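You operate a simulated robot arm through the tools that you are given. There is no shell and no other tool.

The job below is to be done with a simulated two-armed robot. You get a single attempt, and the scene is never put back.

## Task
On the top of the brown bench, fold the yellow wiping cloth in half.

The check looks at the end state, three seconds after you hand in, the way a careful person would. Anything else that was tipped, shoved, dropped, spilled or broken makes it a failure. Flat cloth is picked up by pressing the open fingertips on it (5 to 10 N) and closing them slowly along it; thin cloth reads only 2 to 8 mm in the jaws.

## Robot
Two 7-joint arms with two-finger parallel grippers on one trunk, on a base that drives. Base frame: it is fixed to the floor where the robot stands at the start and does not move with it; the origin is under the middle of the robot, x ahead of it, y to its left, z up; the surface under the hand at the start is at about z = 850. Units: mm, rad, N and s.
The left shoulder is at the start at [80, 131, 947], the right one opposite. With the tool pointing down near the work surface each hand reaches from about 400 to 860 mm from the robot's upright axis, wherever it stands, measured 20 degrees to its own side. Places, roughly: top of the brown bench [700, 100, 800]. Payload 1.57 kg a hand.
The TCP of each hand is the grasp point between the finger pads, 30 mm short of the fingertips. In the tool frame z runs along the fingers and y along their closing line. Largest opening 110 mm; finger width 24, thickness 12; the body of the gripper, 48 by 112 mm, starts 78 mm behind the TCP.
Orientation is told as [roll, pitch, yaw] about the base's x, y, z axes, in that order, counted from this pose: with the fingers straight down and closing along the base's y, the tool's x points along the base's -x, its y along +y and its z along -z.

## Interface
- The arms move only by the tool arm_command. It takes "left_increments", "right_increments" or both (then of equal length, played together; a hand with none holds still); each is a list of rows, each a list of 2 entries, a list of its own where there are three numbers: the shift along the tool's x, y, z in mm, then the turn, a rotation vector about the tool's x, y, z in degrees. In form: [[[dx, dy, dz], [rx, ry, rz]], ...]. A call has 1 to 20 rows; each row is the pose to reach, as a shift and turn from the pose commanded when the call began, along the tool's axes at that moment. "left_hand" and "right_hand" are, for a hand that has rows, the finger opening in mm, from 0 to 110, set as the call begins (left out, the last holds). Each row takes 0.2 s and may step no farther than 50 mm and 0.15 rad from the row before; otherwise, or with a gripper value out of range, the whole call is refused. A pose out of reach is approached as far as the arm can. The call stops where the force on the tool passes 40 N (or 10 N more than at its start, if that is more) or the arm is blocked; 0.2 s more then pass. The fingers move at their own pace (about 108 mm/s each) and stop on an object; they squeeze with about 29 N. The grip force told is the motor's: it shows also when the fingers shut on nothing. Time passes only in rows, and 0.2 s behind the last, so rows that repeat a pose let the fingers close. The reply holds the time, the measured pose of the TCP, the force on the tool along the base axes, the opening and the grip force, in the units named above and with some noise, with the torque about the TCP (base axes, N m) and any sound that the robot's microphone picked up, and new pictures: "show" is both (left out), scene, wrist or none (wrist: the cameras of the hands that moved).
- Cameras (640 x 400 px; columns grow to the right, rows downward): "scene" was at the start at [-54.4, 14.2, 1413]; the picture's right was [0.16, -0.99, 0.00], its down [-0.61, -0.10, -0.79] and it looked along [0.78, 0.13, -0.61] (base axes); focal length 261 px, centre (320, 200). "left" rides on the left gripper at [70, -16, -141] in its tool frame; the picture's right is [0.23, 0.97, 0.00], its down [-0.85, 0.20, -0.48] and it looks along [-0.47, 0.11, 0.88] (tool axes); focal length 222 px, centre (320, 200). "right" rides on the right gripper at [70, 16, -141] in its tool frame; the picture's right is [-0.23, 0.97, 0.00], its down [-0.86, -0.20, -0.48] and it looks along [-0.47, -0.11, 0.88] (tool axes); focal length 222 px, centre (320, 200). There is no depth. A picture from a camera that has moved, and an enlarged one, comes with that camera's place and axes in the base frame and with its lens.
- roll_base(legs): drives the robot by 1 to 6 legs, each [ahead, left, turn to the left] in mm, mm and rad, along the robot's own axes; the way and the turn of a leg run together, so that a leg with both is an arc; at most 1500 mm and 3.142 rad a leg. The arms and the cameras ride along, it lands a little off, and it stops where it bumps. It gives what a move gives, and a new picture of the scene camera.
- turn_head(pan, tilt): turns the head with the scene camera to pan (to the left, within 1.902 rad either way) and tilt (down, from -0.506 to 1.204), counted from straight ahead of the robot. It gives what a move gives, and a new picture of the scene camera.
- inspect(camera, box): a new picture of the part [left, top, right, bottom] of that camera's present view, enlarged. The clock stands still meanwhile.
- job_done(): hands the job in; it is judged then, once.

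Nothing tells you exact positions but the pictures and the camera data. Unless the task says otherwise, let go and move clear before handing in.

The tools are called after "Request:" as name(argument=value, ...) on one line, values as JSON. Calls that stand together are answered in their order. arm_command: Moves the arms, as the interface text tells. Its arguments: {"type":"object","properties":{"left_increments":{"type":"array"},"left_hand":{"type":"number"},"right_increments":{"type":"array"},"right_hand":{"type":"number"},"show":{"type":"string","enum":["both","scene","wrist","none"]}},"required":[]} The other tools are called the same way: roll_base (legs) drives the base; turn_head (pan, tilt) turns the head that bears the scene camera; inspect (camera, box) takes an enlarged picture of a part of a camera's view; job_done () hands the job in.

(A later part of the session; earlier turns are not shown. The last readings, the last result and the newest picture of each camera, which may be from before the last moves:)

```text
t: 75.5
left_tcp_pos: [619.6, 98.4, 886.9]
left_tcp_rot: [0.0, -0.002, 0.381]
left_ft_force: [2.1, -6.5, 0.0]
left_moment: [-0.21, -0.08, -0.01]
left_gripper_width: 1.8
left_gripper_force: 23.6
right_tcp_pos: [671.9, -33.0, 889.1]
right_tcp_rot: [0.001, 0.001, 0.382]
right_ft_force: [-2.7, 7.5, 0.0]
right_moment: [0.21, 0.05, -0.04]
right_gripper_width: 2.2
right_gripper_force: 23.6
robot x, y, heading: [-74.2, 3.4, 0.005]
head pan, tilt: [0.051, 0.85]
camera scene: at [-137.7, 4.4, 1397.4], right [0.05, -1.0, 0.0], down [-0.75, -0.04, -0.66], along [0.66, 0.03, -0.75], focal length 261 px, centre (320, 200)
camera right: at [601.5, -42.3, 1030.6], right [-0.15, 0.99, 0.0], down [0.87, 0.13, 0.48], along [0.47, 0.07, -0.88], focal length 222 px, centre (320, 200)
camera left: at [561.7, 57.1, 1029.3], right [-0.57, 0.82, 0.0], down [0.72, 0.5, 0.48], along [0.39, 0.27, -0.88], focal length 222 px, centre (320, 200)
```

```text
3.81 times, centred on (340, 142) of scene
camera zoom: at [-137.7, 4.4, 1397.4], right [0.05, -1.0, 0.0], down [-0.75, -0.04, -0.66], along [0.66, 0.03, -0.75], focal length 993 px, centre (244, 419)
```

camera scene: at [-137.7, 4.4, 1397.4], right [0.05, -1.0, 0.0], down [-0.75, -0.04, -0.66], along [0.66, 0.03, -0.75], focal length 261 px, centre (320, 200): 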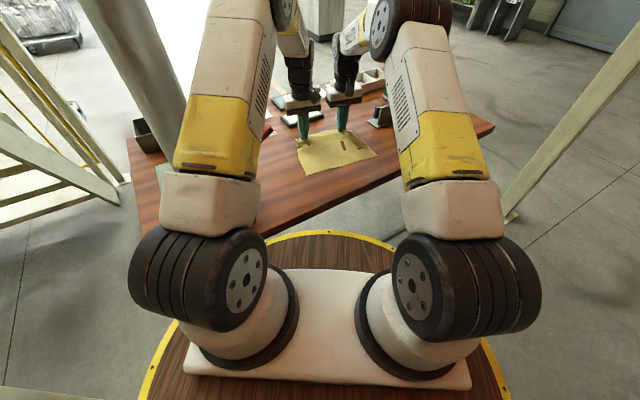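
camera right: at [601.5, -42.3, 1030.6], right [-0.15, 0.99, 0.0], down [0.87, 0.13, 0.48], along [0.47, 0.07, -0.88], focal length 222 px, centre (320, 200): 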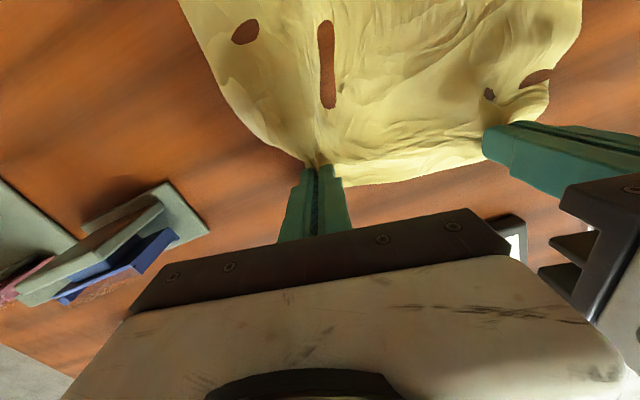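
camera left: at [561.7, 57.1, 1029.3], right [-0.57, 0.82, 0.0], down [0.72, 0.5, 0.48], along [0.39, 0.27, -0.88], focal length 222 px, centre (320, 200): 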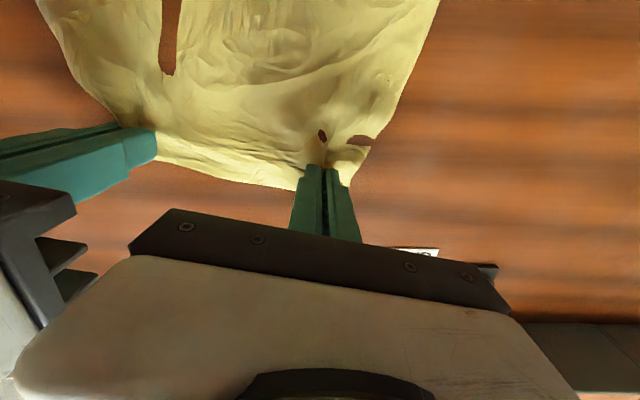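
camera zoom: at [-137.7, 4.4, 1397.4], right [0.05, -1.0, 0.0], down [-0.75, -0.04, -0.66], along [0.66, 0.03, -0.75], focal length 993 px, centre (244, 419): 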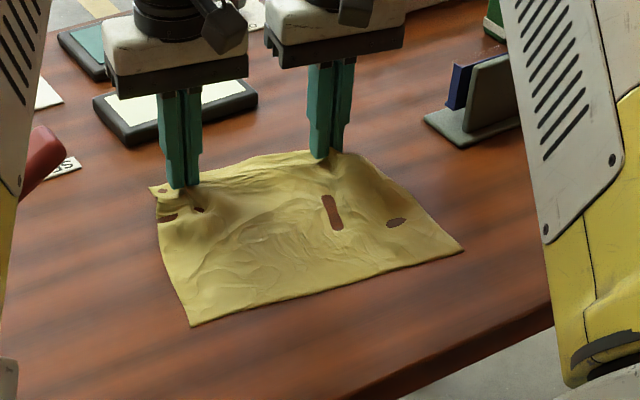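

The cloth is flat again. I'll release both hands, rise a little, and look at the far edge.

Request:
arm_command(left_increments=[[[0, -3, 2], [0, 0, 0]], [[0, -3, 2], [0, 0, 0]], [[0, -3, 2], [0, 0, 0]]], right_increments=[[[0, 3, 3], [0, 0, 0]], [[0, 3, 3], [0, 0, 0]], [[0, 3, 3], [0, 0, 0]]], left_hand=14, right_hand=14, show="none")

Request:
arm_command(left_increments=[[[0, 0, 0], [0, 0, 0]], [[0, 0, -10], [0, 0, 0]], [[0, 0, -25], [0, 0, 0]], [[0, 0, -45], [0, 0, 0]], [[0, 0, -60], [0, 0, 0]], [[0, 0, -60], [0, 0, 0]]], right_increments=[[[0, 0, 0], [0, 0, 0]], [[0, 0, -10], [0, 0, 0]], [[0, 0, -25], [0, 0, 0]], [[0, 0, -45], [0, 0, 0]], [[0, 0, -60], [0, 0, 0]], [[0, 0, -60], [0, 0, 0]]], left_hand=40, right_hand=40, show="both")

Request:
inspect(camera="left", box=[180, 40, 420, 190])

Request:
inspect(camera="right", box=[200, 40, 440, 190])

Request:
inspect(camera="scene", box=[260, 90, 420, 195])

```text
t: 76.3
left_tcp_pos: [619.9, 94.8, 886.5]
left_tcp_rot: [0.0, 0.001, 0.381]
left_ft_force: [0.0, -0.5, -0.7]
left_moment: [0.01, -0.02, 0.04]
left_gripper_width: 14.2
left_gripper_force: 0.0
right_tcp_pos: [671.4, -28.4, 885.2]
right_tcp_rot: [-0.001, 0.0, 0.383]
right_ft_force: [-0.6, -0.4, -0.9]
right_moment: [-0.02, 0.05, 0.0]
right_gripper_width: 13.9
right_gripper_force: 0.0
robot x, y, heading: [-78.2, -3.3, 0.002]
head pan, tilt: [0.051, 0.85]
```

```text
t: 77.7
left_tcp_pos: [619.2, 94.4, 945.2]
left_tcp_rot: [-0.001, 0.0, 0.382]
left_ft_force: [-0.5, 0.2, 0.1]
left_moment: [-0.01, 0.0, -0.01]
left_gripper_width: 39.8
left_gripper_force: 0.1
right_tcp_pos: [671.6, -29.7, 944.8]
right_tcp_rot: [-0.001, 0.001, 0.384]
right_ft_force: [0.2, 0.0, 0.9]
right_moment: [0.02, -0.02, -0.02]
right_gripper_width: 40.1
right_gripper_force: 0.0
robot x, y, heading: [-76.5, -1.8, -0.001]
head pan, tilt: [0.051, 0.85]
camera scene: at [-137.6, 4.4, 1397.5], right [0.05, -1.0, 0.0], down [-0.75, -0.04, -0.66], along [0.66, 0.03, -0.75], focal length 261 px, centre (320, 200)
camera right: at [600.6, -40.3, 1086.2], right [-0.15, 0.99, 0.0], down [0.87, 0.13, 0.48], along [0.47, 0.07, -0.88], focal length 222 px, centre (320, 200)
camera left: at [561.9, 54.0, 1086.8], right [-0.57, 0.82, 0.0], down [0.72, 0.5, 0.48], along [0.39, 0.27, -0.88], focal length 222 px, centre (320, 200)
```

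scene: 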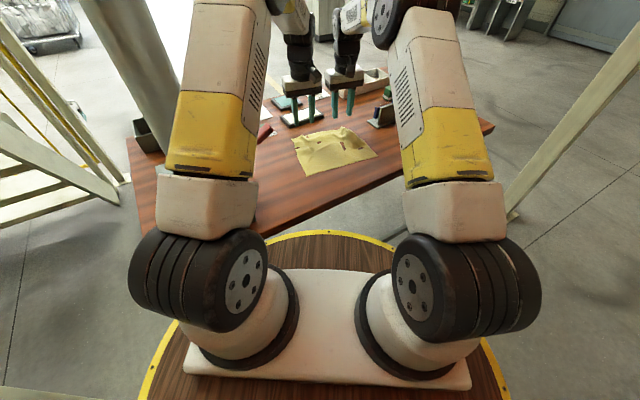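
right: 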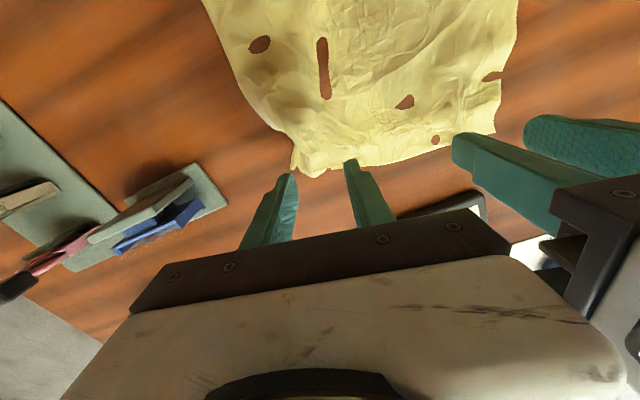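
left: 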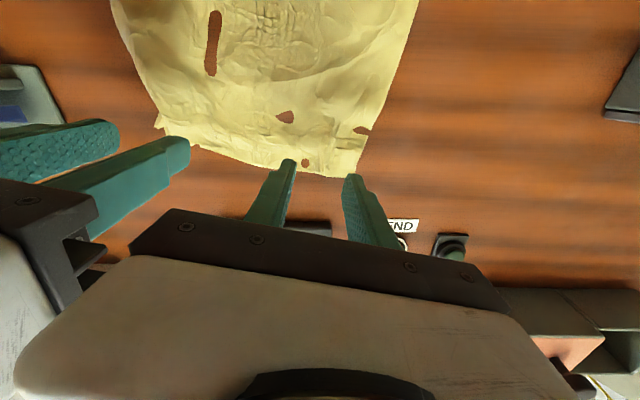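

```text
2.67 times, centred on (300, 115) of left
camera zoom: at [561.9, 54.0, 1086.8], right [-0.57, 0.82, 0.0], down [0.72, 0.5, 0.48], along [0.39, 0.27, -0.88], focal length 592 px, centre (373, 427)
```

zoom: 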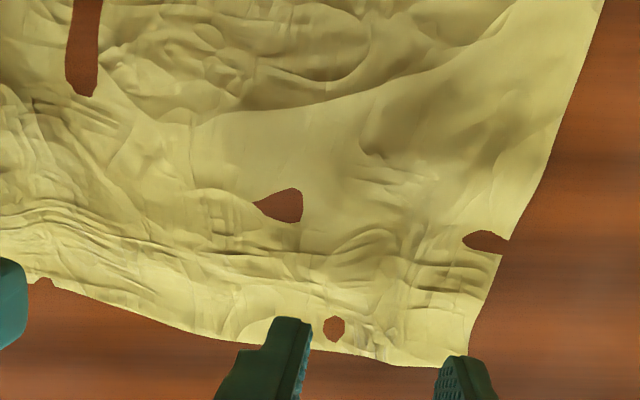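

```text
2.67 times, centred on (320, 115) of right
camera zoom: at [600.6, -40.3, 1086.2], right [-0.15, 0.99, 0.0], down [0.87, 0.13, 0.48], along [0.47, 0.07, -0.88], focal length 592 px, centre (320, 427)
```

zoom: 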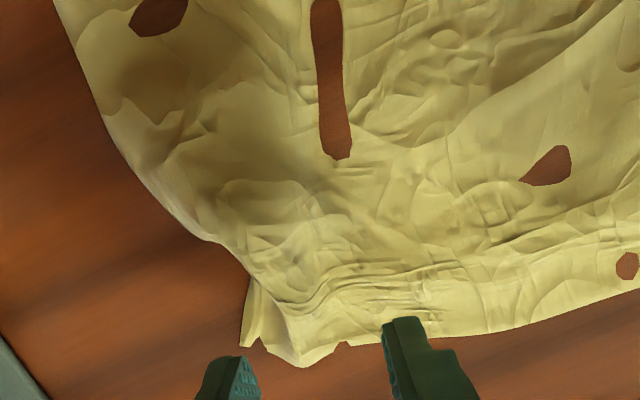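

```text
3.81 times, centred on (340, 142) of scene
camera zoom: at [-137.6, 4.4, 1397.5], right [0.05, -1.0, 0.0], down [-0.75, -0.04, -0.66], along [0.66, 0.03, -0.75], focal length 993 px, centre (244, 419)
```

zoom: 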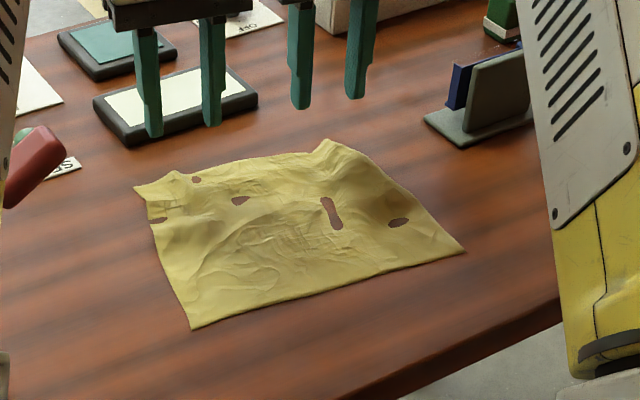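

The cloth is flat on the bench again. The brown spots shift between pictures, so they are only a rendering effect. The far edge is a bit gathered, with corners near A(618,144) and B(700,-34). I'll regrip right at these corners with only about 10 mm of overlap, which also lets me stretch the edge.

Request:
arm_command(left_increments=[[[-8, 9, 5], [0, 0, -1]], [[-16, 18, 15], [0, 0, -2]], [[-22.3, 26.7, 28], [0, 0, -2.7]], [[-22.3, 26.7, 40], [0, 0, -2.7]], [[-22.3, 26.7, 45], [0, 0, -2.7]], [[-22.3, 26.7, 45], [0, 0, -2.7]]], right_increments=[[[-8, 2, 5], [0, 0, -1]], [[-16, 4, 15], [0, 0, -2]], [[-22.6, 5.7, 28], [0, 0, -2.7]], [[-22.6, 5.7, 40], [0, 0, -2.7]], [[-22.6, 5.7, 45], [0, 0, -2.7]], [[-22.6, 5.7, 45], [0, 0, -2.7]]], left_hand=40, right_hand=40, show="wrist")

Request:
inspect(camera="left", box=[240, 110, 400, 210])

Request:
inspect(camera="right", box=[240, 110, 400, 210])

```text
t: 79.1
left_tcp_pos: [631.0, 126.7, 900.5]
left_tcp_rot: [-0.001, -0.001, 0.431]
left_ft_force: [0.1, -0.4, -0.4]
left_moment: [0.03, 0.01, 0.02]
left_gripper_width: 40.0
left_gripper_force: 0.0
right_tcp_pos: [689.4, -15.3, 900.8]
right_tcp_rot: [-0.001, 0.001, 0.43]
right_ft_force: [-0.3, 0.1, -0.7]
right_moment: [0.02, 0.03, 0.03]
right_gripper_width: 39.9
right_gripper_force: 0.0
robot x, y, heading: [-74.2, -2.4, 0.008]
head pan, tilt: [0.051, 0.85]
camera right: at [619.1, -28.8, 1042.4], right [-0.2, 0.98, 0.0], down [0.86, 0.17, 0.48], along [0.47, 0.1, -0.88], focal length 222 px, centre (320, 200)
camera left: at [575.4, 83.7, 1042.2], right [-0.61, 0.79, 0.0], down [0.69, 0.54, 0.48], along [0.38, 0.29, -0.88], focal length 222 px, centre (320, 200)
```

right: 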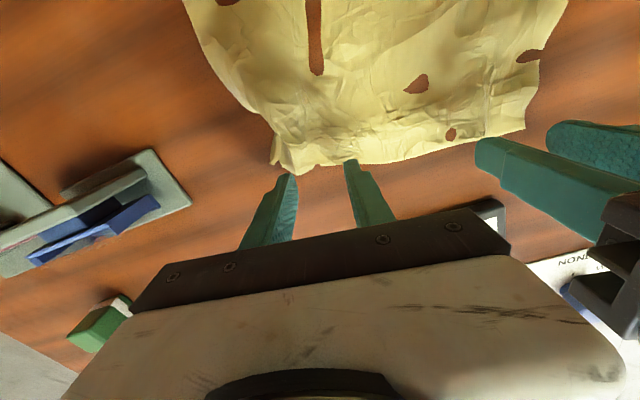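
left: 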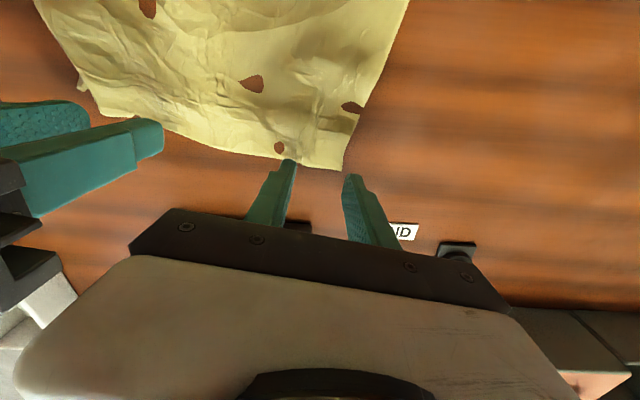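

```text
4.00 times, centred on (320, 160) of left
camera zoom: at [575.4, 83.7, 1042.2], right [-0.61, 0.79, 0.0], down [0.69, 0.54, 0.48], along [0.38, 0.29, -0.88], focal length 888 px, centre (320, 360)
```

zoom: 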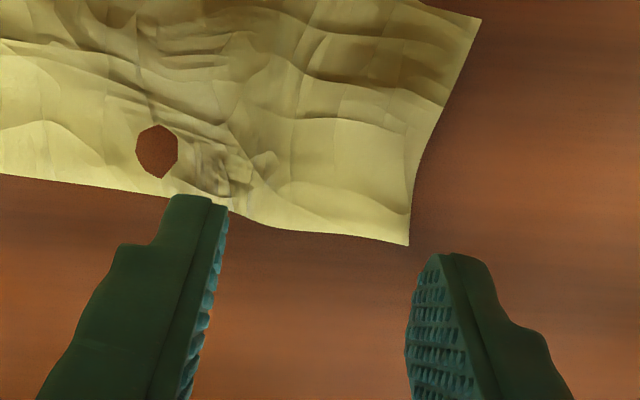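

```text
4.00 times, centred on (320, 160) of right
camera zoom: at [619.1, -28.8, 1042.4], right [-0.2, 0.98, 0.0], down [0.86, 0.17, 0.48], along [0.47, 0.1, -0.88], focal length 888 px, centre (320, 360)
```

zoom: 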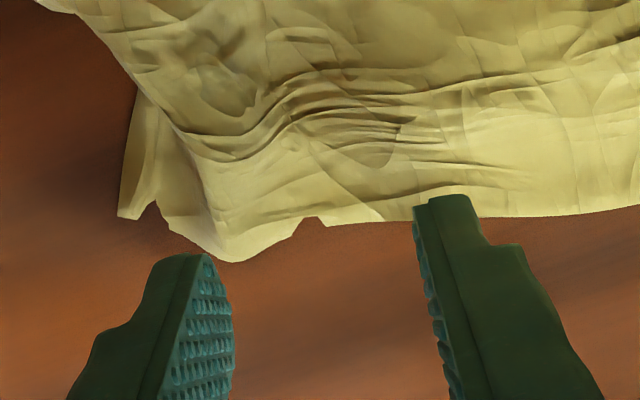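

At corner B there's a small pleat left over from the previous grip, and the true corner is near (695,-60). First I'll pinch corner A with the left hand, then pin B with the right and pull the far edge straight.

Request:
arm_command(left_increments=[[[0, 0, 7], [0, 0, 0]], [[0, 0, 14], [0, 0, 0]], [[0, 0, 17.5], [0, 0, 0]], [[0, 0, 17.5], [0, 0, 0]]], show="none")

Request:
arm_command(left_increments=[[[0, 0, 1], [0, 0, 0]], [[0, 0, 1.8], [0, 0, 0]], [[0, 0, 1.8], [0, 0, 0]]], show="wrist")

Request:
inspect(camera="left", box=[240, 110, 400, 210])

```text
t: 80.1
left_tcp_pos: [631.7, 128.1, 882.5]
left_tcp_rot: [0.0, -0.001, 0.429]
left_ft_force: [-0.1, -0.2, 0.4]
left_moment: [-0.02, -0.01, 0.04]
left_gripper_width: 40.0
left_gripper_force: 0.1
right_tcp_pos: [690.7, -15.3, 899.2]
right_tcp_rot: [0.0, 0.0, 0.43]
right_ft_force: [0.8, 0.0, 0.1]
right_moment: [-0.03, 0.02, 0.0]
right_gripper_width: 40.0
right_gripper_force: 0.0
robot x, y, heading: [-74.7, -2.6, -0.002]
head pan, tilt: [0.051, 0.85]
```

```text
t: 80.9
left_tcp_pos: [632.4, 125.9, 881.7]
left_tcp_rot: [-0.001, -0.002, 0.429]
left_ft_force: [-0.9, 0.5, 4.2]
left_moment: [-0.01, 0.05, -0.03]
left_gripper_width: 39.8
left_gripper_force: 0.1
right_tcp_pos: [690.8, -16.4, 900.6]
right_tcp_rot: [0.0, -0.001, 0.429]
right_ft_force: [-0.7, -0.6, -0.7]
right_moment: [0.01, -0.03, 0.0]
right_gripper_width: 40.2
right_gripper_force: 0.1
robot x, y, heading: [-75.3, -1.2, 0.002]
head pan, tilt: [0.051, 0.85]
camera left: at [576.1, 84.0, 1023.0], right [-0.61, 0.79, 0.0], down [0.69, 0.54, 0.48], along [0.38, 0.29, -0.88], focal length 222 px, centre (320, 200)
```

left: 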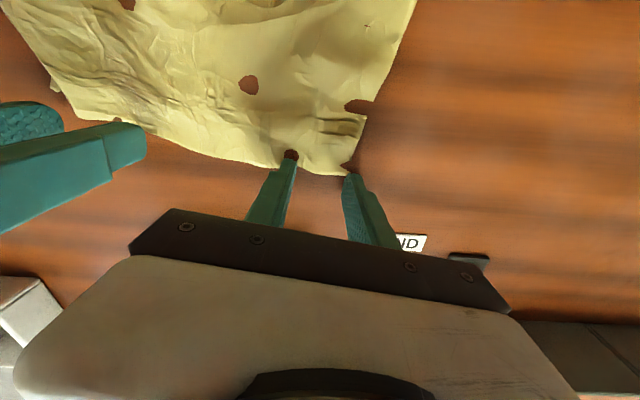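

```text
4.00 times, centred on (320, 160) of left
camera zoom: at [576.1, 84.0, 1023.0], right [-0.61, 0.79, 0.0], down [0.69, 0.54, 0.48], along [0.38, 0.29, -0.88], focal length 888 px, centre (320, 360)
```

zoom: 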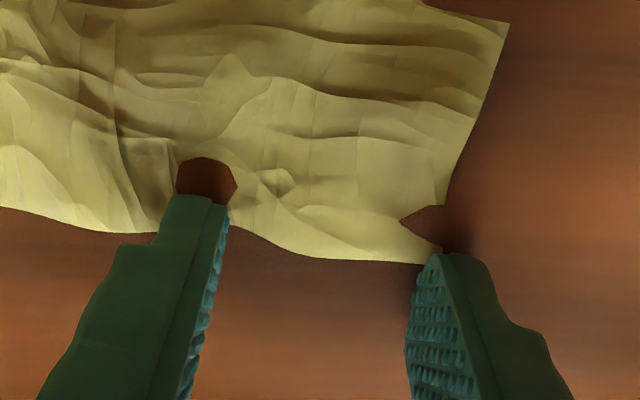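

Contact is made with only a slim overlap. I'll press slightly more and close slowly.

Request:
arm_command(left_increments=[[[0, 0, 0.5], [0, 0, 0]], [[0, 0, 0.5], [0, 0, 0]]], left_hand=37, show="none")

Request:
arm_command(left_increments=[[[0, 0, 0], [0, 0, 0]]], left_hand=34, show="none")

Request:
arm_command(left_increments=[[[0, 0, 0], [0, 0, 0]]], left_hand=31, show="none")

```text
t: 81.5
left_tcp_pos: [631.6, 126.9, 880.4]
left_tcp_rot: [0.0, -0.001, 0.429]
left_ft_force: [-0.8, 0.3, 9.2]
left_moment: [-0.12, 0.06, -0.05]
left_gripper_width: 35.8
left_gripper_force: 0.2
right_tcp_pos: [687.9, -15.4, 900.6]
right_tcp_rot: [0.001, 0.0, 0.429]
right_ft_force: [0.8, -0.4, -0.7]
right_moment: [-0.03, -0.01, -0.06]
right_gripper_width: 39.9
right_gripper_force: 0.0
robot x, y, heading: [-78.9, -2.4, 0.003]
head pan, tilt: [0.051, 0.85]
```

```text
t: 81.9
left_tcp_pos: [632.6, 128.1, 881.1]
left_tcp_rot: [-0.001, -0.003, 0.43]
left_ft_force: [0.1, 0.3, 12.1]
left_moment: [-0.15, 0.06, -0.01]
left_gripper_width: 32.5
left_gripper_force: 0.1
right_tcp_pos: [689.0, -14.3, 900.4]
right_tcp_rot: [0.0, 0.001, 0.429]
right_ft_force: [-0.7, 0.1, 0.1]
right_moment: [-0.01, 0.01, 0.05]
right_gripper_width: 39.9
right_gripper_force: 0.0
robot x, y, heading: [-77.2, -0.0, 0.0]
head pan, tilt: [0.051, 0.85]
```

```text
t: 82.3
left_tcp_pos: [633.0, 127.5, 880.6]
left_tcp_rot: [-0.002, -0.001, 0.431]
left_ft_force: [-0.4, 0.6, 14.1]
left_moment: [-0.21, 0.0, 0.0]
left_gripper_width: 31.7
left_gripper_force: 1.0
right_tcp_pos: [688.8, -14.8, 900.5]
right_tcp_rot: [0.001, 0.0, 0.429]
right_ft_force: [0.0, -1.4, 0.3]
right_moment: [0.0, 0.01, -0.05]
right_gripper_width: 39.9
right_gripper_force: 0.1
robot x, y, heading: [-77.4, -2.8, 0.006]
head pan, tilt: [0.051, 0.85]
```

Request:
arm_command(left_increments=[[[0, 0, -0.8], [0, 0, 0]], [[0, 0, -0.8], [0, 0, 0]]], left_hand=29, show="wrist")

Request:
inspect(camera="left", box=[240, 110, 400, 210])

```text
t: 82.9
left_tcp_pos: [631.8, 128.0, 881.3]
left_tcp_rot: [0.0, -0.001, 0.43]
left_ft_force: [2.0, 0.9, 12.1]
left_moment: [-0.11, -0.02, 0.07]
left_gripper_width: 28.7
left_gripper_force: 0.1
right_tcp_pos: [689.7, -15.9, 899.9]
right_tcp_rot: [-0.001, 0.001, 0.43]
right_ft_force: [0.0, -0.5, -0.1]
right_moment: [-0.02, -0.04, 0.0]
right_gripper_width: 40.1
right_gripper_force: 0.1
robot x, y, heading: [-75.0, 1.6, -0.002]
head pan, tilt: [0.051, 0.85]
camera left: at [575.7, 83.8, 1022.9], right [-0.61, 0.79, 0.0], down [0.69, 0.54, 0.48], along [0.38, 0.29, -0.88], focal length 222 px, centre (320, 200)
```

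left: 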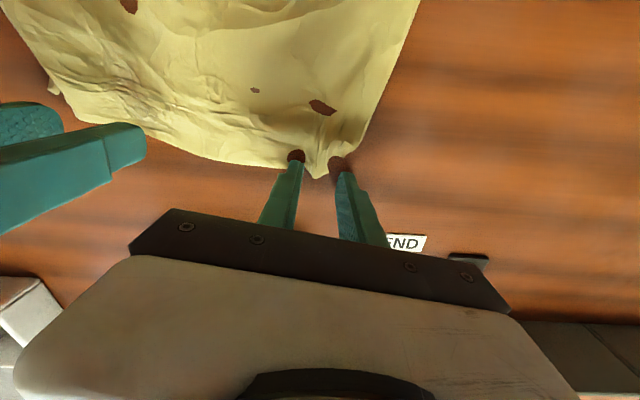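

```text
4.00 times, centred on (320, 160) of left
camera zoom: at [575.7, 83.8, 1022.9], right [-0.61, 0.79, 0.0], down [0.69, 0.54, 0.48], along [0.38, 0.29, -0.88], focal length 888 px, centre (320, 360)
```

zoom: 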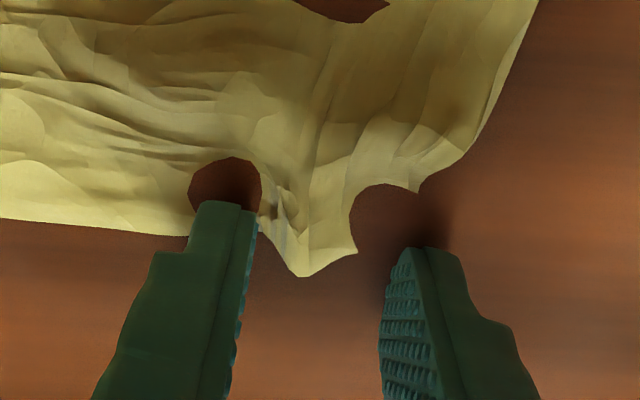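

The corner ridge is forming well. I'll continue.

Request:
arm_command(left_increments=[[[0, 0, -0.5], [0, 0, 0]]], left_hand=26, show="none")

Request:
arm_command(left_increments=[[[0, 0, 0], [0, 0, 0]]], left_hand=23, show="none")

Request:
arm_command(left_increments=[[[0, 0, 0], [0, 0, 0]]], left_hand=20, show="none")

```text
t: 83.3
left_tcp_pos: [630.9, 126.3, 880.4]
left_tcp_rot: [0.0, 0.001, 0.429]
left_ft_force: [0.1, 1.6, 5.5]
left_moment: [-0.06, 0.01, 0.0]
left_gripper_width: 25.3
left_gripper_force: 0.1
right_tcp_pos: [689.2, -15.2, 900.5]
right_tcp_rot: [0.0, -0.001, 0.429]
right_ft_force: [-0.3, -0.2, 0.2]
right_moment: [-0.01, 0.0, -0.05]
right_gripper_width: 40.0
right_gripper_force: 0.2
robot x, y, heading: [-76.3, 1.0, -0.002]
head pan, tilt: [0.051, 0.85]
```

```text
t: 83.7
left_tcp_pos: [630.7, 128.8, 880.7]
left_tcp_rot: [0.0, 0.0, 0.429]
left_ft_force: [-1.9, -0.5, 2.1]
left_moment: [-0.02, 0.02, -0.03]
left_gripper_width: 22.3
left_gripper_force: 0.0
right_tcp_pos: [690.1, -17.0, 899.8]
right_tcp_rot: [0.0, 0.0, 0.43]
right_ft_force: [0.0, 0.7, -0.2]
right_moment: [0.02, 0.03, 0.05]
right_gripper_width: 40.2
right_gripper_force: 0.1
robot x, y, heading: [-75.9, -1.2, -0.0]
head pan, tilt: [0.051, 0.85]
```

```text
t: 84.1
left_tcp_pos: [630.4, 128.6, 880.4]
left_tcp_rot: [0.0, 0.0, 0.429]
left_ft_force: [0.5, 0.3, 0.6]
left_moment: [0.0, 0.04, 0.0]
left_gripper_width: 19.7
left_gripper_force: 0.0
right_tcp_pos: [689.9, -15.3, 900.4]
right_tcp_rot: [0.0, 0.0, 0.428]
right_ft_force: [0.9, 0.0, 0.5]
right_moment: [0.02, -0.02, 0.01]
right_gripper_width: 40.0
right_gripper_force: 0.1
robot x, y, heading: [-76.5, 3.9, 0.001]
head pan, tilt: [0.051, 0.85]
```

Request:
arm_command(left_increments=[[[0, 0, 0.8], [0, 0, 0]], [[0, 0, 0.8], [0, 0, 0]]], left_hand=18, show="wrist")

Request:
inspect(camera="left", box=[240, 110, 400, 210])

```text
t: 84.7
left_tcp_pos: [631.1, 128.5, 881.2]
left_tcp_rot: [-0.001, 0.001, 0.429]
left_ft_force: [-0.8, -0.5, 2.1]
left_moment: [-0.07, 0.02, 0.03]
left_gripper_width: 18.0
left_gripper_force: 0.2
right_tcp_pos: [689.2, -15.9, 900.0]
right_tcp_rot: [0.0, -0.001, 0.429]
right_ft_force: [-0.1, -0.6, 0.5]
right_moment: [-0.05, -0.01, 0.01]
right_gripper_width: 39.8
right_gripper_force: 0.1
robot x, y, heading: [-76.2, 0.5, 0.002]
head pan, tilt: [0.051, 0.85]
camera left: at [575.6, 83.9, 1023.0], right [-0.61, 0.79, 0.0], down [0.69, 0.54, 0.48], along [0.38, 0.29, -0.88], focal length 222 px, centre (320, 200)
```

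left: 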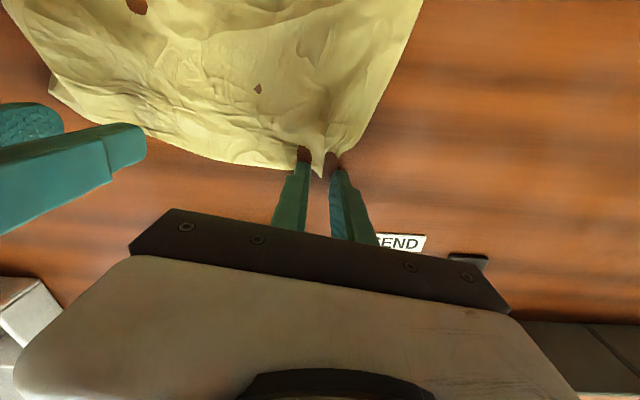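

```text
4.00 times, centred on (320, 160) of left
camera zoom: at [575.6, 83.9, 1023.0], right [-0.61, 0.79, 0.0], down [0.69, 0.54, 0.48], along [0.38, 0.29, -0.88], focal length 888 px, centre (320, 360)
```

zoom: 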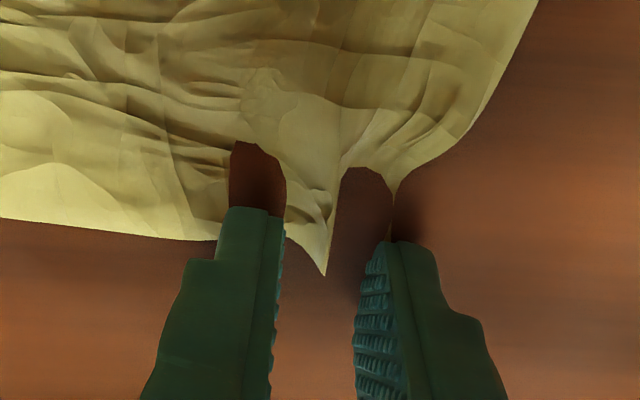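

Request:
arm_command(left_increments=[[[0, 0, 0.5], [0, 0, 0]]], left_hand=15, show="none")

Request:
arm_command(left_increments=[[[0, 0, 0.2], [0, 0, 0]]], left_hand=12, show="none")

Request:
arm_command(left_increments=[[[0, 0, 0], [0, 0, 0]]], left_hand=9, show="none")

Request:
inspect(camera="left", box=[240, 110, 400, 210])

```text
t: 85.1
left_tcp_pos: [631.1, 128.1, 881.6]
left_tcp_rot: [0.0, -0.001, 0.43]
left_ft_force: [-1.5, -0.4, 4.8]
left_moment: [-0.05, 0.05, -0.03]
left_gripper_width: 14.1
left_gripper_force: 0.1
right_tcp_pos: [689.9, -15.4, 900.7]
right_tcp_rot: [0.001, 0.0, 0.429]
right_ft_force: [-0.1, -0.4, 0.4]
right_moment: [0.04, 0.0, -0.02]
right_gripper_width: 40.2
right_gripper_force: 0.0
robot x, y, heading: [-76.1, -2.8, 0.001]
head pan, tilt: [0.051, 0.85]
```

```text
t: 85.5
left_tcp_pos: [632.6, 126.3, 881.1]
left_tcp_rot: [-0.001, -0.002, 0.428]
left_ft_force: [-0.3, 0.6, 10.8]
left_moment: [-0.08, 0.13, -0.01]
left_gripper_width: 10.6
left_gripper_force: 0.1
right_tcp_pos: [689.5, -15.2, 900.6]
right_tcp_rot: [0.0, 0.001, 0.429]
right_ft_force: [0.7, 0.2, -0.4]
right_moment: [0.0, -0.01, -0.05]
right_gripper_width: 40.2
right_gripper_force: 0.1
robot x, y, heading: [-75.0, -0.7, -0.003]
head pan, tilt: [0.051, 0.85]
```

```text
t: 85.9
left_tcp_pos: [632.3, 127.6, 881.5]
left_tcp_rot: [-0.001, -0.001, 0.429]
left_ft_force: [0.6, -1.1, 14.9]
left_moment: [-0.12, 0.1, 0.0]
left_gripper_width: 7.3
left_gripper_force: 0.0
right_tcp_pos: [690.3, -15.7, 900.9]
right_tcp_rot: [-0.001, 0.001, 0.43]
right_ft_force: [-0.1, -0.3, 0.3]
right_moment: [0.0, 0.03, 0.01]
right_gripper_width: 40.0
right_gripper_force: 0.0
robot x, y, heading: [-75.4, -0.6, 0.001]
head pan, tilt: [0.051, 0.85]
```

```text
4.00 times, centred on (320, 160) of left
camera zoom: at [576.0, 83.8, 1022.8], right [-0.61, 0.79, 0.0], down [0.69, 0.54, 0.48], along [0.38, 0.29, -0.88], focal length 888 px, centre (320, 360)
```

zoom: 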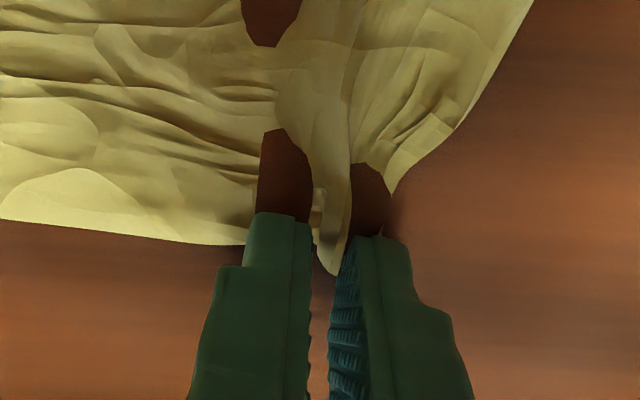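

The ridge sits between the left fingers, so I'll close fully on it.

Request:
arm_command(left_increments=[[[0, 0, -0.5], [0, 0, 0]]], left_hand=4, show="none")

Request:
arm_command(left_increments=[[[0, 0, -0.3], [0, 0, 0]], [[0, 0, -0.3], [0, 0, 0]], [[0, 0, -0.3], [0, 0, 0]]], left_hand=0, show="none")

Request:
arm_command(left_increments=[[[0, 0, -3], [0, 0, 0]], [[0, 0, -7], [0, 0, 0]], [[0, 0, -12], [0, 0, 0]], [[0, 0, -12], [0, 0, 0]]], show="wrist")

Request:
inspect(camera="left", box=[200, 90, 400, 215])

```text
t: 86.3
left_tcp_pos: [632.0, 127.3, 881.0]
left_tcp_rot: [0.0, -0.004, 0.427]
left_ft_force: [1.1, -1.4, 12.6]
left_moment: [-0.15, 0.08, 0.02]
left_gripper_width: 3.4
left_gripper_force: 0.1
right_tcp_pos: [689.8, -14.8, 901.3]
right_tcp_rot: [0.0, -0.001, 0.43]
right_ft_force: [-0.3, -0.1, 1.1]
right_moment: [0.0, -0.01, 0.02]
right_gripper_width: 40.0
right_gripper_force: 0.1
robot x, y, heading: [-70.5, -3.2, 0.003]
head pan, tilt: [0.051, 0.85]
```

```text
t: 87.1
left_tcp_pos: [631.6, 128.3, 882.5]
left_tcp_rot: [0.0, 0.0, 0.429]
left_ft_force: [2.4, -1.1, 9.2]
left_moment: [-0.13, 0.02, 0.02]
left_gripper_width: 1.7
left_gripper_force: 23.7
right_tcp_pos: [689.6, -15.3, 900.4]
right_tcp_rot: [0.0, 0.001, 0.431]
right_ft_force: [-1.2, -0.1, -0.4]
right_moment: [0.02, 0.0, -0.01]
right_gripper_width: 40.2
right_gripper_force: 0.0
robot x, y, heading: [-75.8, 0.4, -0.003]
head pan, tilt: [0.051, 0.85]
```

```text
t: 88.1
left_tcp_pos: [631.4, 126.9, 893.9]
left_tcp_rot: [-0.001, -0.001, 0.43]
left_ft_force: [0.0, -0.1, 0.1]
left_moment: [-0.01, 0.0, -0.02]
left_gripper_width: 2.0
left_gripper_force: 23.3
right_tcp_pos: [690.0, -14.7, 901.2]
right_tcp_rot: [0.0, -0.001, 0.429]
right_ft_force: [-0.2, -0.4, -0.2]
right_moment: [0.01, 0.0, -0.02]
right_gripper_width: 40.0
right_gripper_force: 0.1
robot x, y, heading: [-73.7, 0.0, 0.0]
head pan, tilt: [0.051, 0.85]
camera left: at [575.6, 84.0, 1035.3], right [-0.61, 0.79, 0.0], down [0.69, 0.54, 0.48], along [0.38, 0.29, -0.88], focal length 222 px, centre (320, 200)
```

left: 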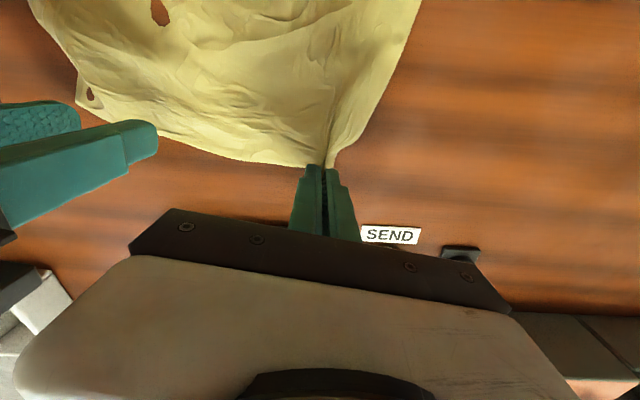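

```text
3.20 times, centred on (300, 152) of left
camera zoom: at [575.6, 84.0, 1035.3], right [-0.61, 0.79, 0.0], down [0.69, 0.54, 0.48], along [0.38, 0.29, -0.88], focal length 711 px, centre (384, 352)
```

zoom: 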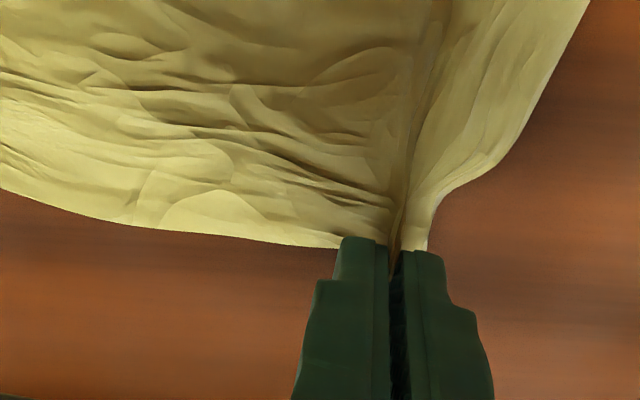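

The left hand now holds corner A right at its tip. Next I'll look at corner B.

Request:
inspect(camera="right", box=[220, 80, 420, 205])

Request:
inspect(camera="scene", box=[260, 90, 420, 195])

```text
3.20 times, centred on (320, 142) of right
camera zoom: at [619.1, -28.8, 1042.5], right [-0.2, 0.98, 0.0], down [0.86, 0.17, 0.48], along [0.47, 0.1, -0.88], focal length 711 px, centre (320, 384)
```

zoom: 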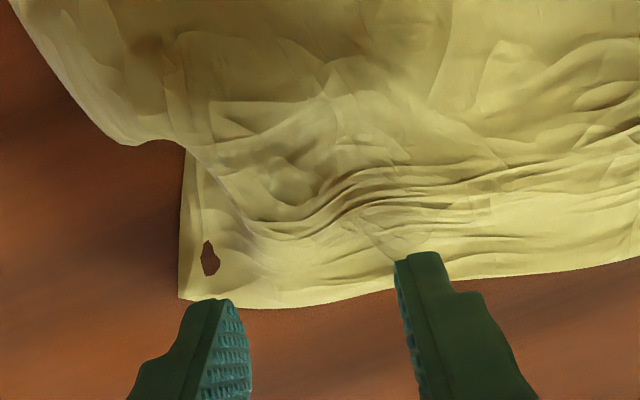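

```text
3.81 times, centred on (340, 142) of scene
camera zoom: at [-137.6, 4.4, 1397.5], right [0.05, -1.0, 0.0], down [-0.75, -0.04, -0.66], along [0.66, 0.03, -0.75], focal length 993 px, centre (244, 419)
```

zoom: 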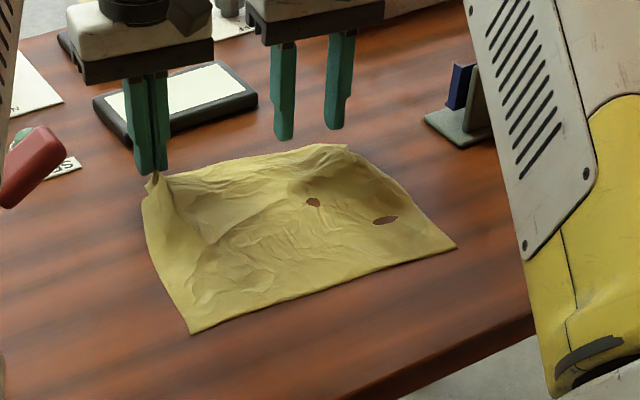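

Lifting A pulled the pleat at B open, so B is now a clean corner at about (702,-53). I'll move the right hand over it and press.

Request:
arm_command(right_increments=[[[0, -7, 0], [0, 0, 0]], [[-0.4, -14, 0], [0, 0, 0]], [[-0.4, -19.8, 5], [0, 0, 0]], [[-0.4, -19.8, 12], [0, 0, 0]], [[-0.4, -19.8, 17], [0, 0, 0]], [[-0.4, -19.8, 17], [0, 0, 0]]], show="wrist")

Request:
inspect(camera="right", box=[240, 110, 400, 210])

```text
t: 89.5
left_tcp_pos: [631.8, 128.2, 893.3]
left_tcp_rot: [-0.001, 0.001, 0.429]
left_ft_force: [0.1, -0.4, -0.1]
left_moment: [-0.01, -0.02, -0.02]
left_gripper_width: 1.9
left_gripper_force: 23.6
right_tcp_pos: [699.3, -33.7, 884.1]
right_tcp_rot: [0.001, 0.0, 0.43]
right_ft_force: [-0.2, 0.0, 0.7]
right_moment: [0.01, 0.03, 0.03]
right_gripper_width: 40.0
right_gripper_force: 0.0
robot x, y, heading: [-76.8, 2.2, 0.002]
head pan, tilt: [0.051, 0.85]
camera right: at [628.3, -47.0, 1025.5], right [-0.2, 0.98, 0.0], down [0.86, 0.17, 0.48], along [0.47, 0.09, -0.88], focal length 222 px, centre (320, 200)
```

right: 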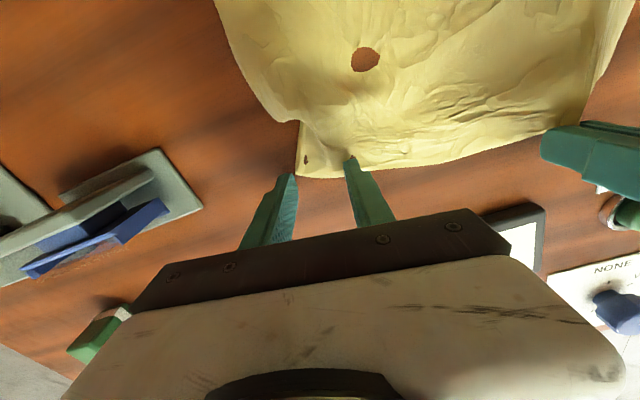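

```text
4.00 times, centred on (320, 160) of right
camera zoom: at [628.3, -47.0, 1025.5], right [-0.2, 0.98, 0.0], down [0.86, 0.17, 0.48], along [0.47, 0.09, -0.88], focal length 888 px, centre (320, 360)
```

zoom: 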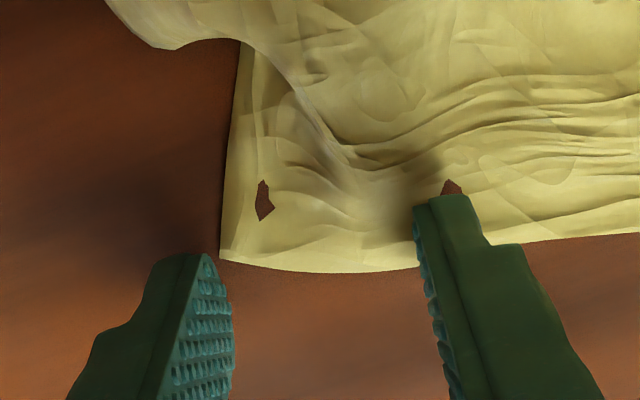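

I'll shift 4 mm outward to reduce the overlap, then press.

Request:
arm_command(right_increments=[[[-4, 0, 0], [0, 0, 0]], [[-4, 0, 1.5], [0, 0, 0]], [[-4, 0, 2.5], [0, 0, 0]], [[-4, 0, 2.5], [0, 0, 0]]], show="none")

```text
t: 90.5
left_tcp_pos: [631.6, 127.8, 894.3]
left_tcp_rot: [0.001, -0.001, 0.43]
left_ft_force: [0.1, -1.3, 0.5]
left_moment: [0.04, 0.01, -0.02]
left_gripper_width: 2.0
left_gripper_force: 23.4
right_tcp_pos: [702.3, -32.4, 881.4]
right_tcp_rot: [0.0, -0.002, 0.43]
right_ft_force: [1.3, -0.2, 5.6]
right_moment: [0.07, 0.03, -0.01]
right_gripper_width: 40.0
right_gripper_force: 0.1
robot x, y, heading: [-74.9, 2.8, -0.002]
head pan, tilt: [0.051, 0.85]
```

Request:
arm_command(right_increments=[[[0, 0, 0.2], [0, 0, 0]]], right_hand=37, show="none")

Request:
arm_command(right_increments=[[[0, 0, 0], [0, 0, 0]]], right_hand=34, show="none")

Request:
arm_command(right_increments=[[[0, 0, 0], [0, 0, 0]]], right_hand=31, show="wrist")

Request:
inspect(camera="right", box=[240, 110, 400, 210])

```text
t: 90.9
left_tcp_pos: [631.2, 127.2, 893.8]
left_tcp_rot: [0.0, -0.002, 0.429]
left_ft_force: [-0.4, 0.1, -0.4]
left_moment: [0.0, -0.01, 0.0]
left_gripper_width: 1.7
left_gripper_force: 24.2
right_tcp_pos: [702.5, -32.0, 881.2]
right_tcp_rot: [0.0, 0.0, 0.431]
right_ft_force: [-0.5, -0.3, 8.3]
right_moment: [0.06, 0.14, 0.06]
right_gripper_width: 35.7
right_gripper_force: 0.0
robot x, y, heading: [-75.6, -1.5, -0.002]
head pan, tilt: [0.051, 0.85]
```

```text
t: 91.3
left_tcp_pos: [631.3, 126.9, 894.3]
left_tcp_rot: [-0.001, -0.002, 0.43]
left_ft_force: [0.2, -0.1, 0.1]
left_moment: [0.01, -0.01, 0.01]
left_gripper_width: 2.1
left_gripper_force: 23.6
right_tcp_pos: [701.4, -32.5, 880.9]
right_tcp_rot: [0.001, 0.0, 0.429]
right_ft_force: [0.9, -0.6, 10.0]
right_moment: [0.03, 0.11, -0.01]
right_gripper_width: 32.4
right_gripper_force: 0.0
robot x, y, heading: [-76.2, -4.1, 0.003]
head pan, tilt: [0.051, 0.85]
```

```text
t: 91.7
left_tcp_pos: [630.8, 127.8, 894.1]
left_tcp_rot: [0.0, -0.002, 0.429]
left_ft_force: [1.0, -0.7, -0.6]
left_moment: [-0.02, -0.01, 0.04]
left_gripper_width: 1.8
left_gripper_force: 24.5
right_tcp_pos: [702.0, -31.0, 882.6]
right_tcp_rot: [0.0, -0.002, 0.43]
right_ft_force: [0.6, -0.6, 12.4]
right_moment: [0.07, 0.15, 0.0]
right_gripper_width: 30.1
right_gripper_force: 0.1
robot x, y, heading: [-74.8, -0.7, 0.003]
head pan, tilt: [0.051, 0.85]
camera right: at [631.8, -45.5, 1023.2], right [-0.2, 0.98, 0.0], down [0.86, 0.17, 0.48], along [0.47, 0.1, -0.88], focal length 222 px, centre (320, 200)
```

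right: 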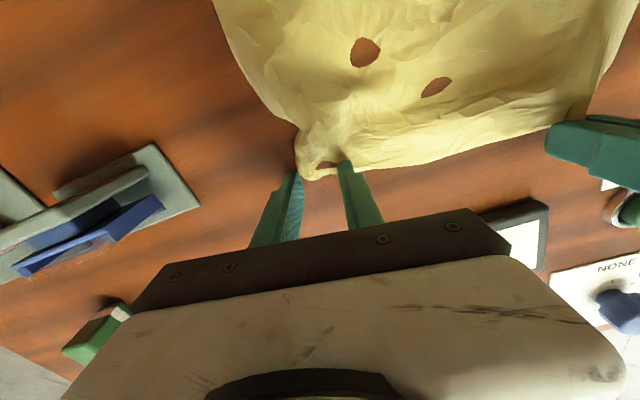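

```text
4.00 times, centred on (320, 160) of right
camera zoom: at [631.8, -45.5, 1023.2], right [-0.2, 0.98, 0.0], down [0.86, 0.17, 0.48], along [0.47, 0.1, -0.88], focal length 888 px, centre (320, 360)
```

zoom: 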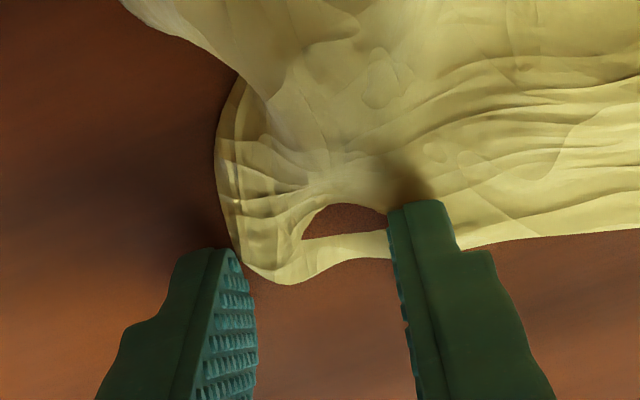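

Request:
arm_command(right_increments=[[[0, 0, -0.4], [0, 0, 0]]], right_hand=28, show="none")

Request:
arm_command(right_increments=[[[0, 0, 0], [0, 0, 0]]], right_hand=25, show="none")

Request:
arm_command(right_increments=[[[0, 0, 0], [0, 0, 0]]], right_hand=22, show="none")

Request:
inspect(camera="right", box=[240, 110, 400, 210])

```text
t: 92.1
left_tcp_pos: [630.6, 126.5, 892.4]
left_tcp_rot: [0.001, -0.002, 0.429]
left_ft_force: [1.0, -1.1, -0.8]
left_moment: [-0.03, -0.04, 0.01]
left_gripper_width: 2.0
left_gripper_force: 23.7
right_tcp_pos: [702.9, -32.3, 879.8]
right_tcp_rot: [-0.001, -0.001, 0.429]
right_ft_force: [1.6, 1.7, 13.7]
right_moment: [0.15, 0.12, -0.03]
right_gripper_width: 28.1
right_gripper_force: 0.0
robot x, y, heading: [-76.8, 2.1, -0.001]
head pan, tilt: [0.051, 0.85]
```

```text
t: 92.5
left_tcp_pos: [631.4, 127.1, 894.2]
left_tcp_rot: [0.002, -0.005, 0.43]
left_ft_force: [1.3, -2.3, -0.4]
left_moment: [-0.08, -0.04, 0.05]
left_gripper_width: 1.7
left_gripper_force: 23.7
right_tcp_pos: [702.4, -31.4, 881.2]
right_tcp_rot: [-0.001, 0.0, 0.43]
right_ft_force: [0.3, 2.3, 13.6]
right_moment: [0.21, 0.19, -0.07]
right_gripper_width: 26.0
right_gripper_force: 0.5
robot x, y, heading: [-74.0, -3.5, -0.001]
head pan, tilt: [0.051, 0.85]
```

```text
t: 92.9
left_tcp_pos: [631.6, 127.3, 892.9]
left_tcp_rot: [0.0, -0.002, 0.43]
left_ft_force: [0.4, -1.2, 0.0]
left_moment: [-0.03, -0.02, 0.03]
left_gripper_width: 1.9
left_gripper_force: 23.2
right_tcp_pos: [701.8, -32.0, 880.9]
right_tcp_rot: [-0.003, -0.001, 0.429]
right_ft_force: [0.6, -0.4, 14.8]
right_moment: [0.1, 0.13, 0.0]
right_gripper_width: 21.1
right_gripper_force: 0.1
robot x, y, heading: [-74.2, -3.1, -0.001]
head pan, tilt: [0.051, 0.85]
```

```text
4.00 times, centred on (320, 160) of right
camera zoom: at [631.7, -46.3, 1023.2], right [-0.2, 0.98, 0.0], down [0.86, 0.17, 0.48], along [0.47, 0.09, -0.88], focal length 888 px, centre (320, 360)
```

zoom: 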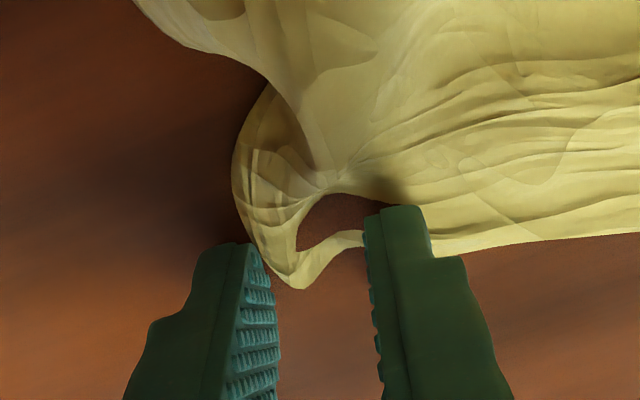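

Request:
arm_command(right_increments=[[[0, 0, -0.6], [0, 0, 0]]], right_hand=19, show="none")

Request:
arm_command(right_increments=[[[0, 0, 0], [0, 0, 0]]], right_hand=16, show="none")

Request:
arm_command(right_increments=[[[0, 0, 0], [0, 0, 0]]], right_hand=13, show="none")

Request:
inspect(camera="right", box=[240, 110, 400, 210])

```text
t: 93.3
left_tcp_pos: [631.3, 127.3, 894.7]
left_tcp_rot: [0.0, -0.001, 0.429]
left_ft_force: [0.2, -1.3, -0.2]
left_moment: [-0.04, -0.04, 0.04]
left_gripper_width: 1.8
left_gripper_force: 23.4
right_tcp_pos: [702.5, -32.3, 881.9]
right_tcp_rot: [0.0, 0.0, 0.43]
right_ft_force: [0.8, 1.7, 12.0]
right_moment: [0.09, 0.09, -0.02]
right_gripper_width: 18.9
right_gripper_force: 0.1
robot x, y, heading: [-77.0, 1.1, 0.001]
head pan, tilt: [0.051, 0.85]
```

```text
t: 93.7
left_tcp_pos: [630.9, 126.7, 893.8]
left_tcp_rot: [0.0, -0.003, 0.43]
left_ft_force: [0.4, -1.5, -0.1]
left_moment: [-0.05, 0.02, 0.05]
left_gripper_width: 2.1
left_gripper_force: 23.5
right_tcp_pos: [701.3, -32.3, 881.4]
right_tcp_rot: [0.0, 0.0, 0.43]
right_ft_force: [-0.5, 2.7, 10.9]
right_moment: [0.08, 0.15, -0.02]
right_gripper_width: 16.7
right_gripper_force: 0.2
robot x, y, heading: [-75.5, -1.2, -0.004]
head pan, tilt: [0.051, 0.85]
```

```text
t: 94.1
left_tcp_pos: [630.7, 128.0, 894.4]
left_tcp_rot: [0.0, -0.001, 0.429]
left_ft_force: [0.9, -1.3, -0.8]
left_moment: [-0.04, -0.02, 0.04]
left_gripper_width: 1.7
left_gripper_force: 23.9
right_tcp_pos: [703.0, -31.1, 880.2]
right_tcp_rot: [0.002, -0.001, 0.43]
right_ft_force: [-0.5, 1.4, 9.9]
right_moment: [0.06, 0.11, -0.02]
right_gripper_width: 13.2
right_gripper_force: 0.5
robot x, y, heading: [-72.3, 2.0, -0.004]
head pan, tilt: [0.051, 0.85]
```

```text
4.00 times, centred on (320, 160) of right
camera zoom: at [631.4, -45.8, 1023.3], right [-0.2, 0.98, 0.0], down [0.86, 0.17, 0.48], along [0.47, 0.09, -0.88], focal length 888 px, centre (320, 360)
```

zoom: 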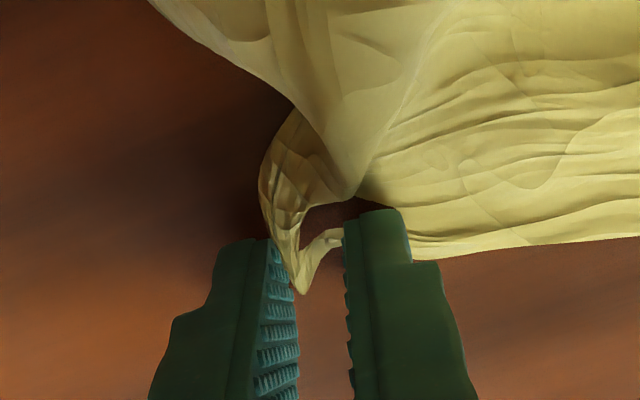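

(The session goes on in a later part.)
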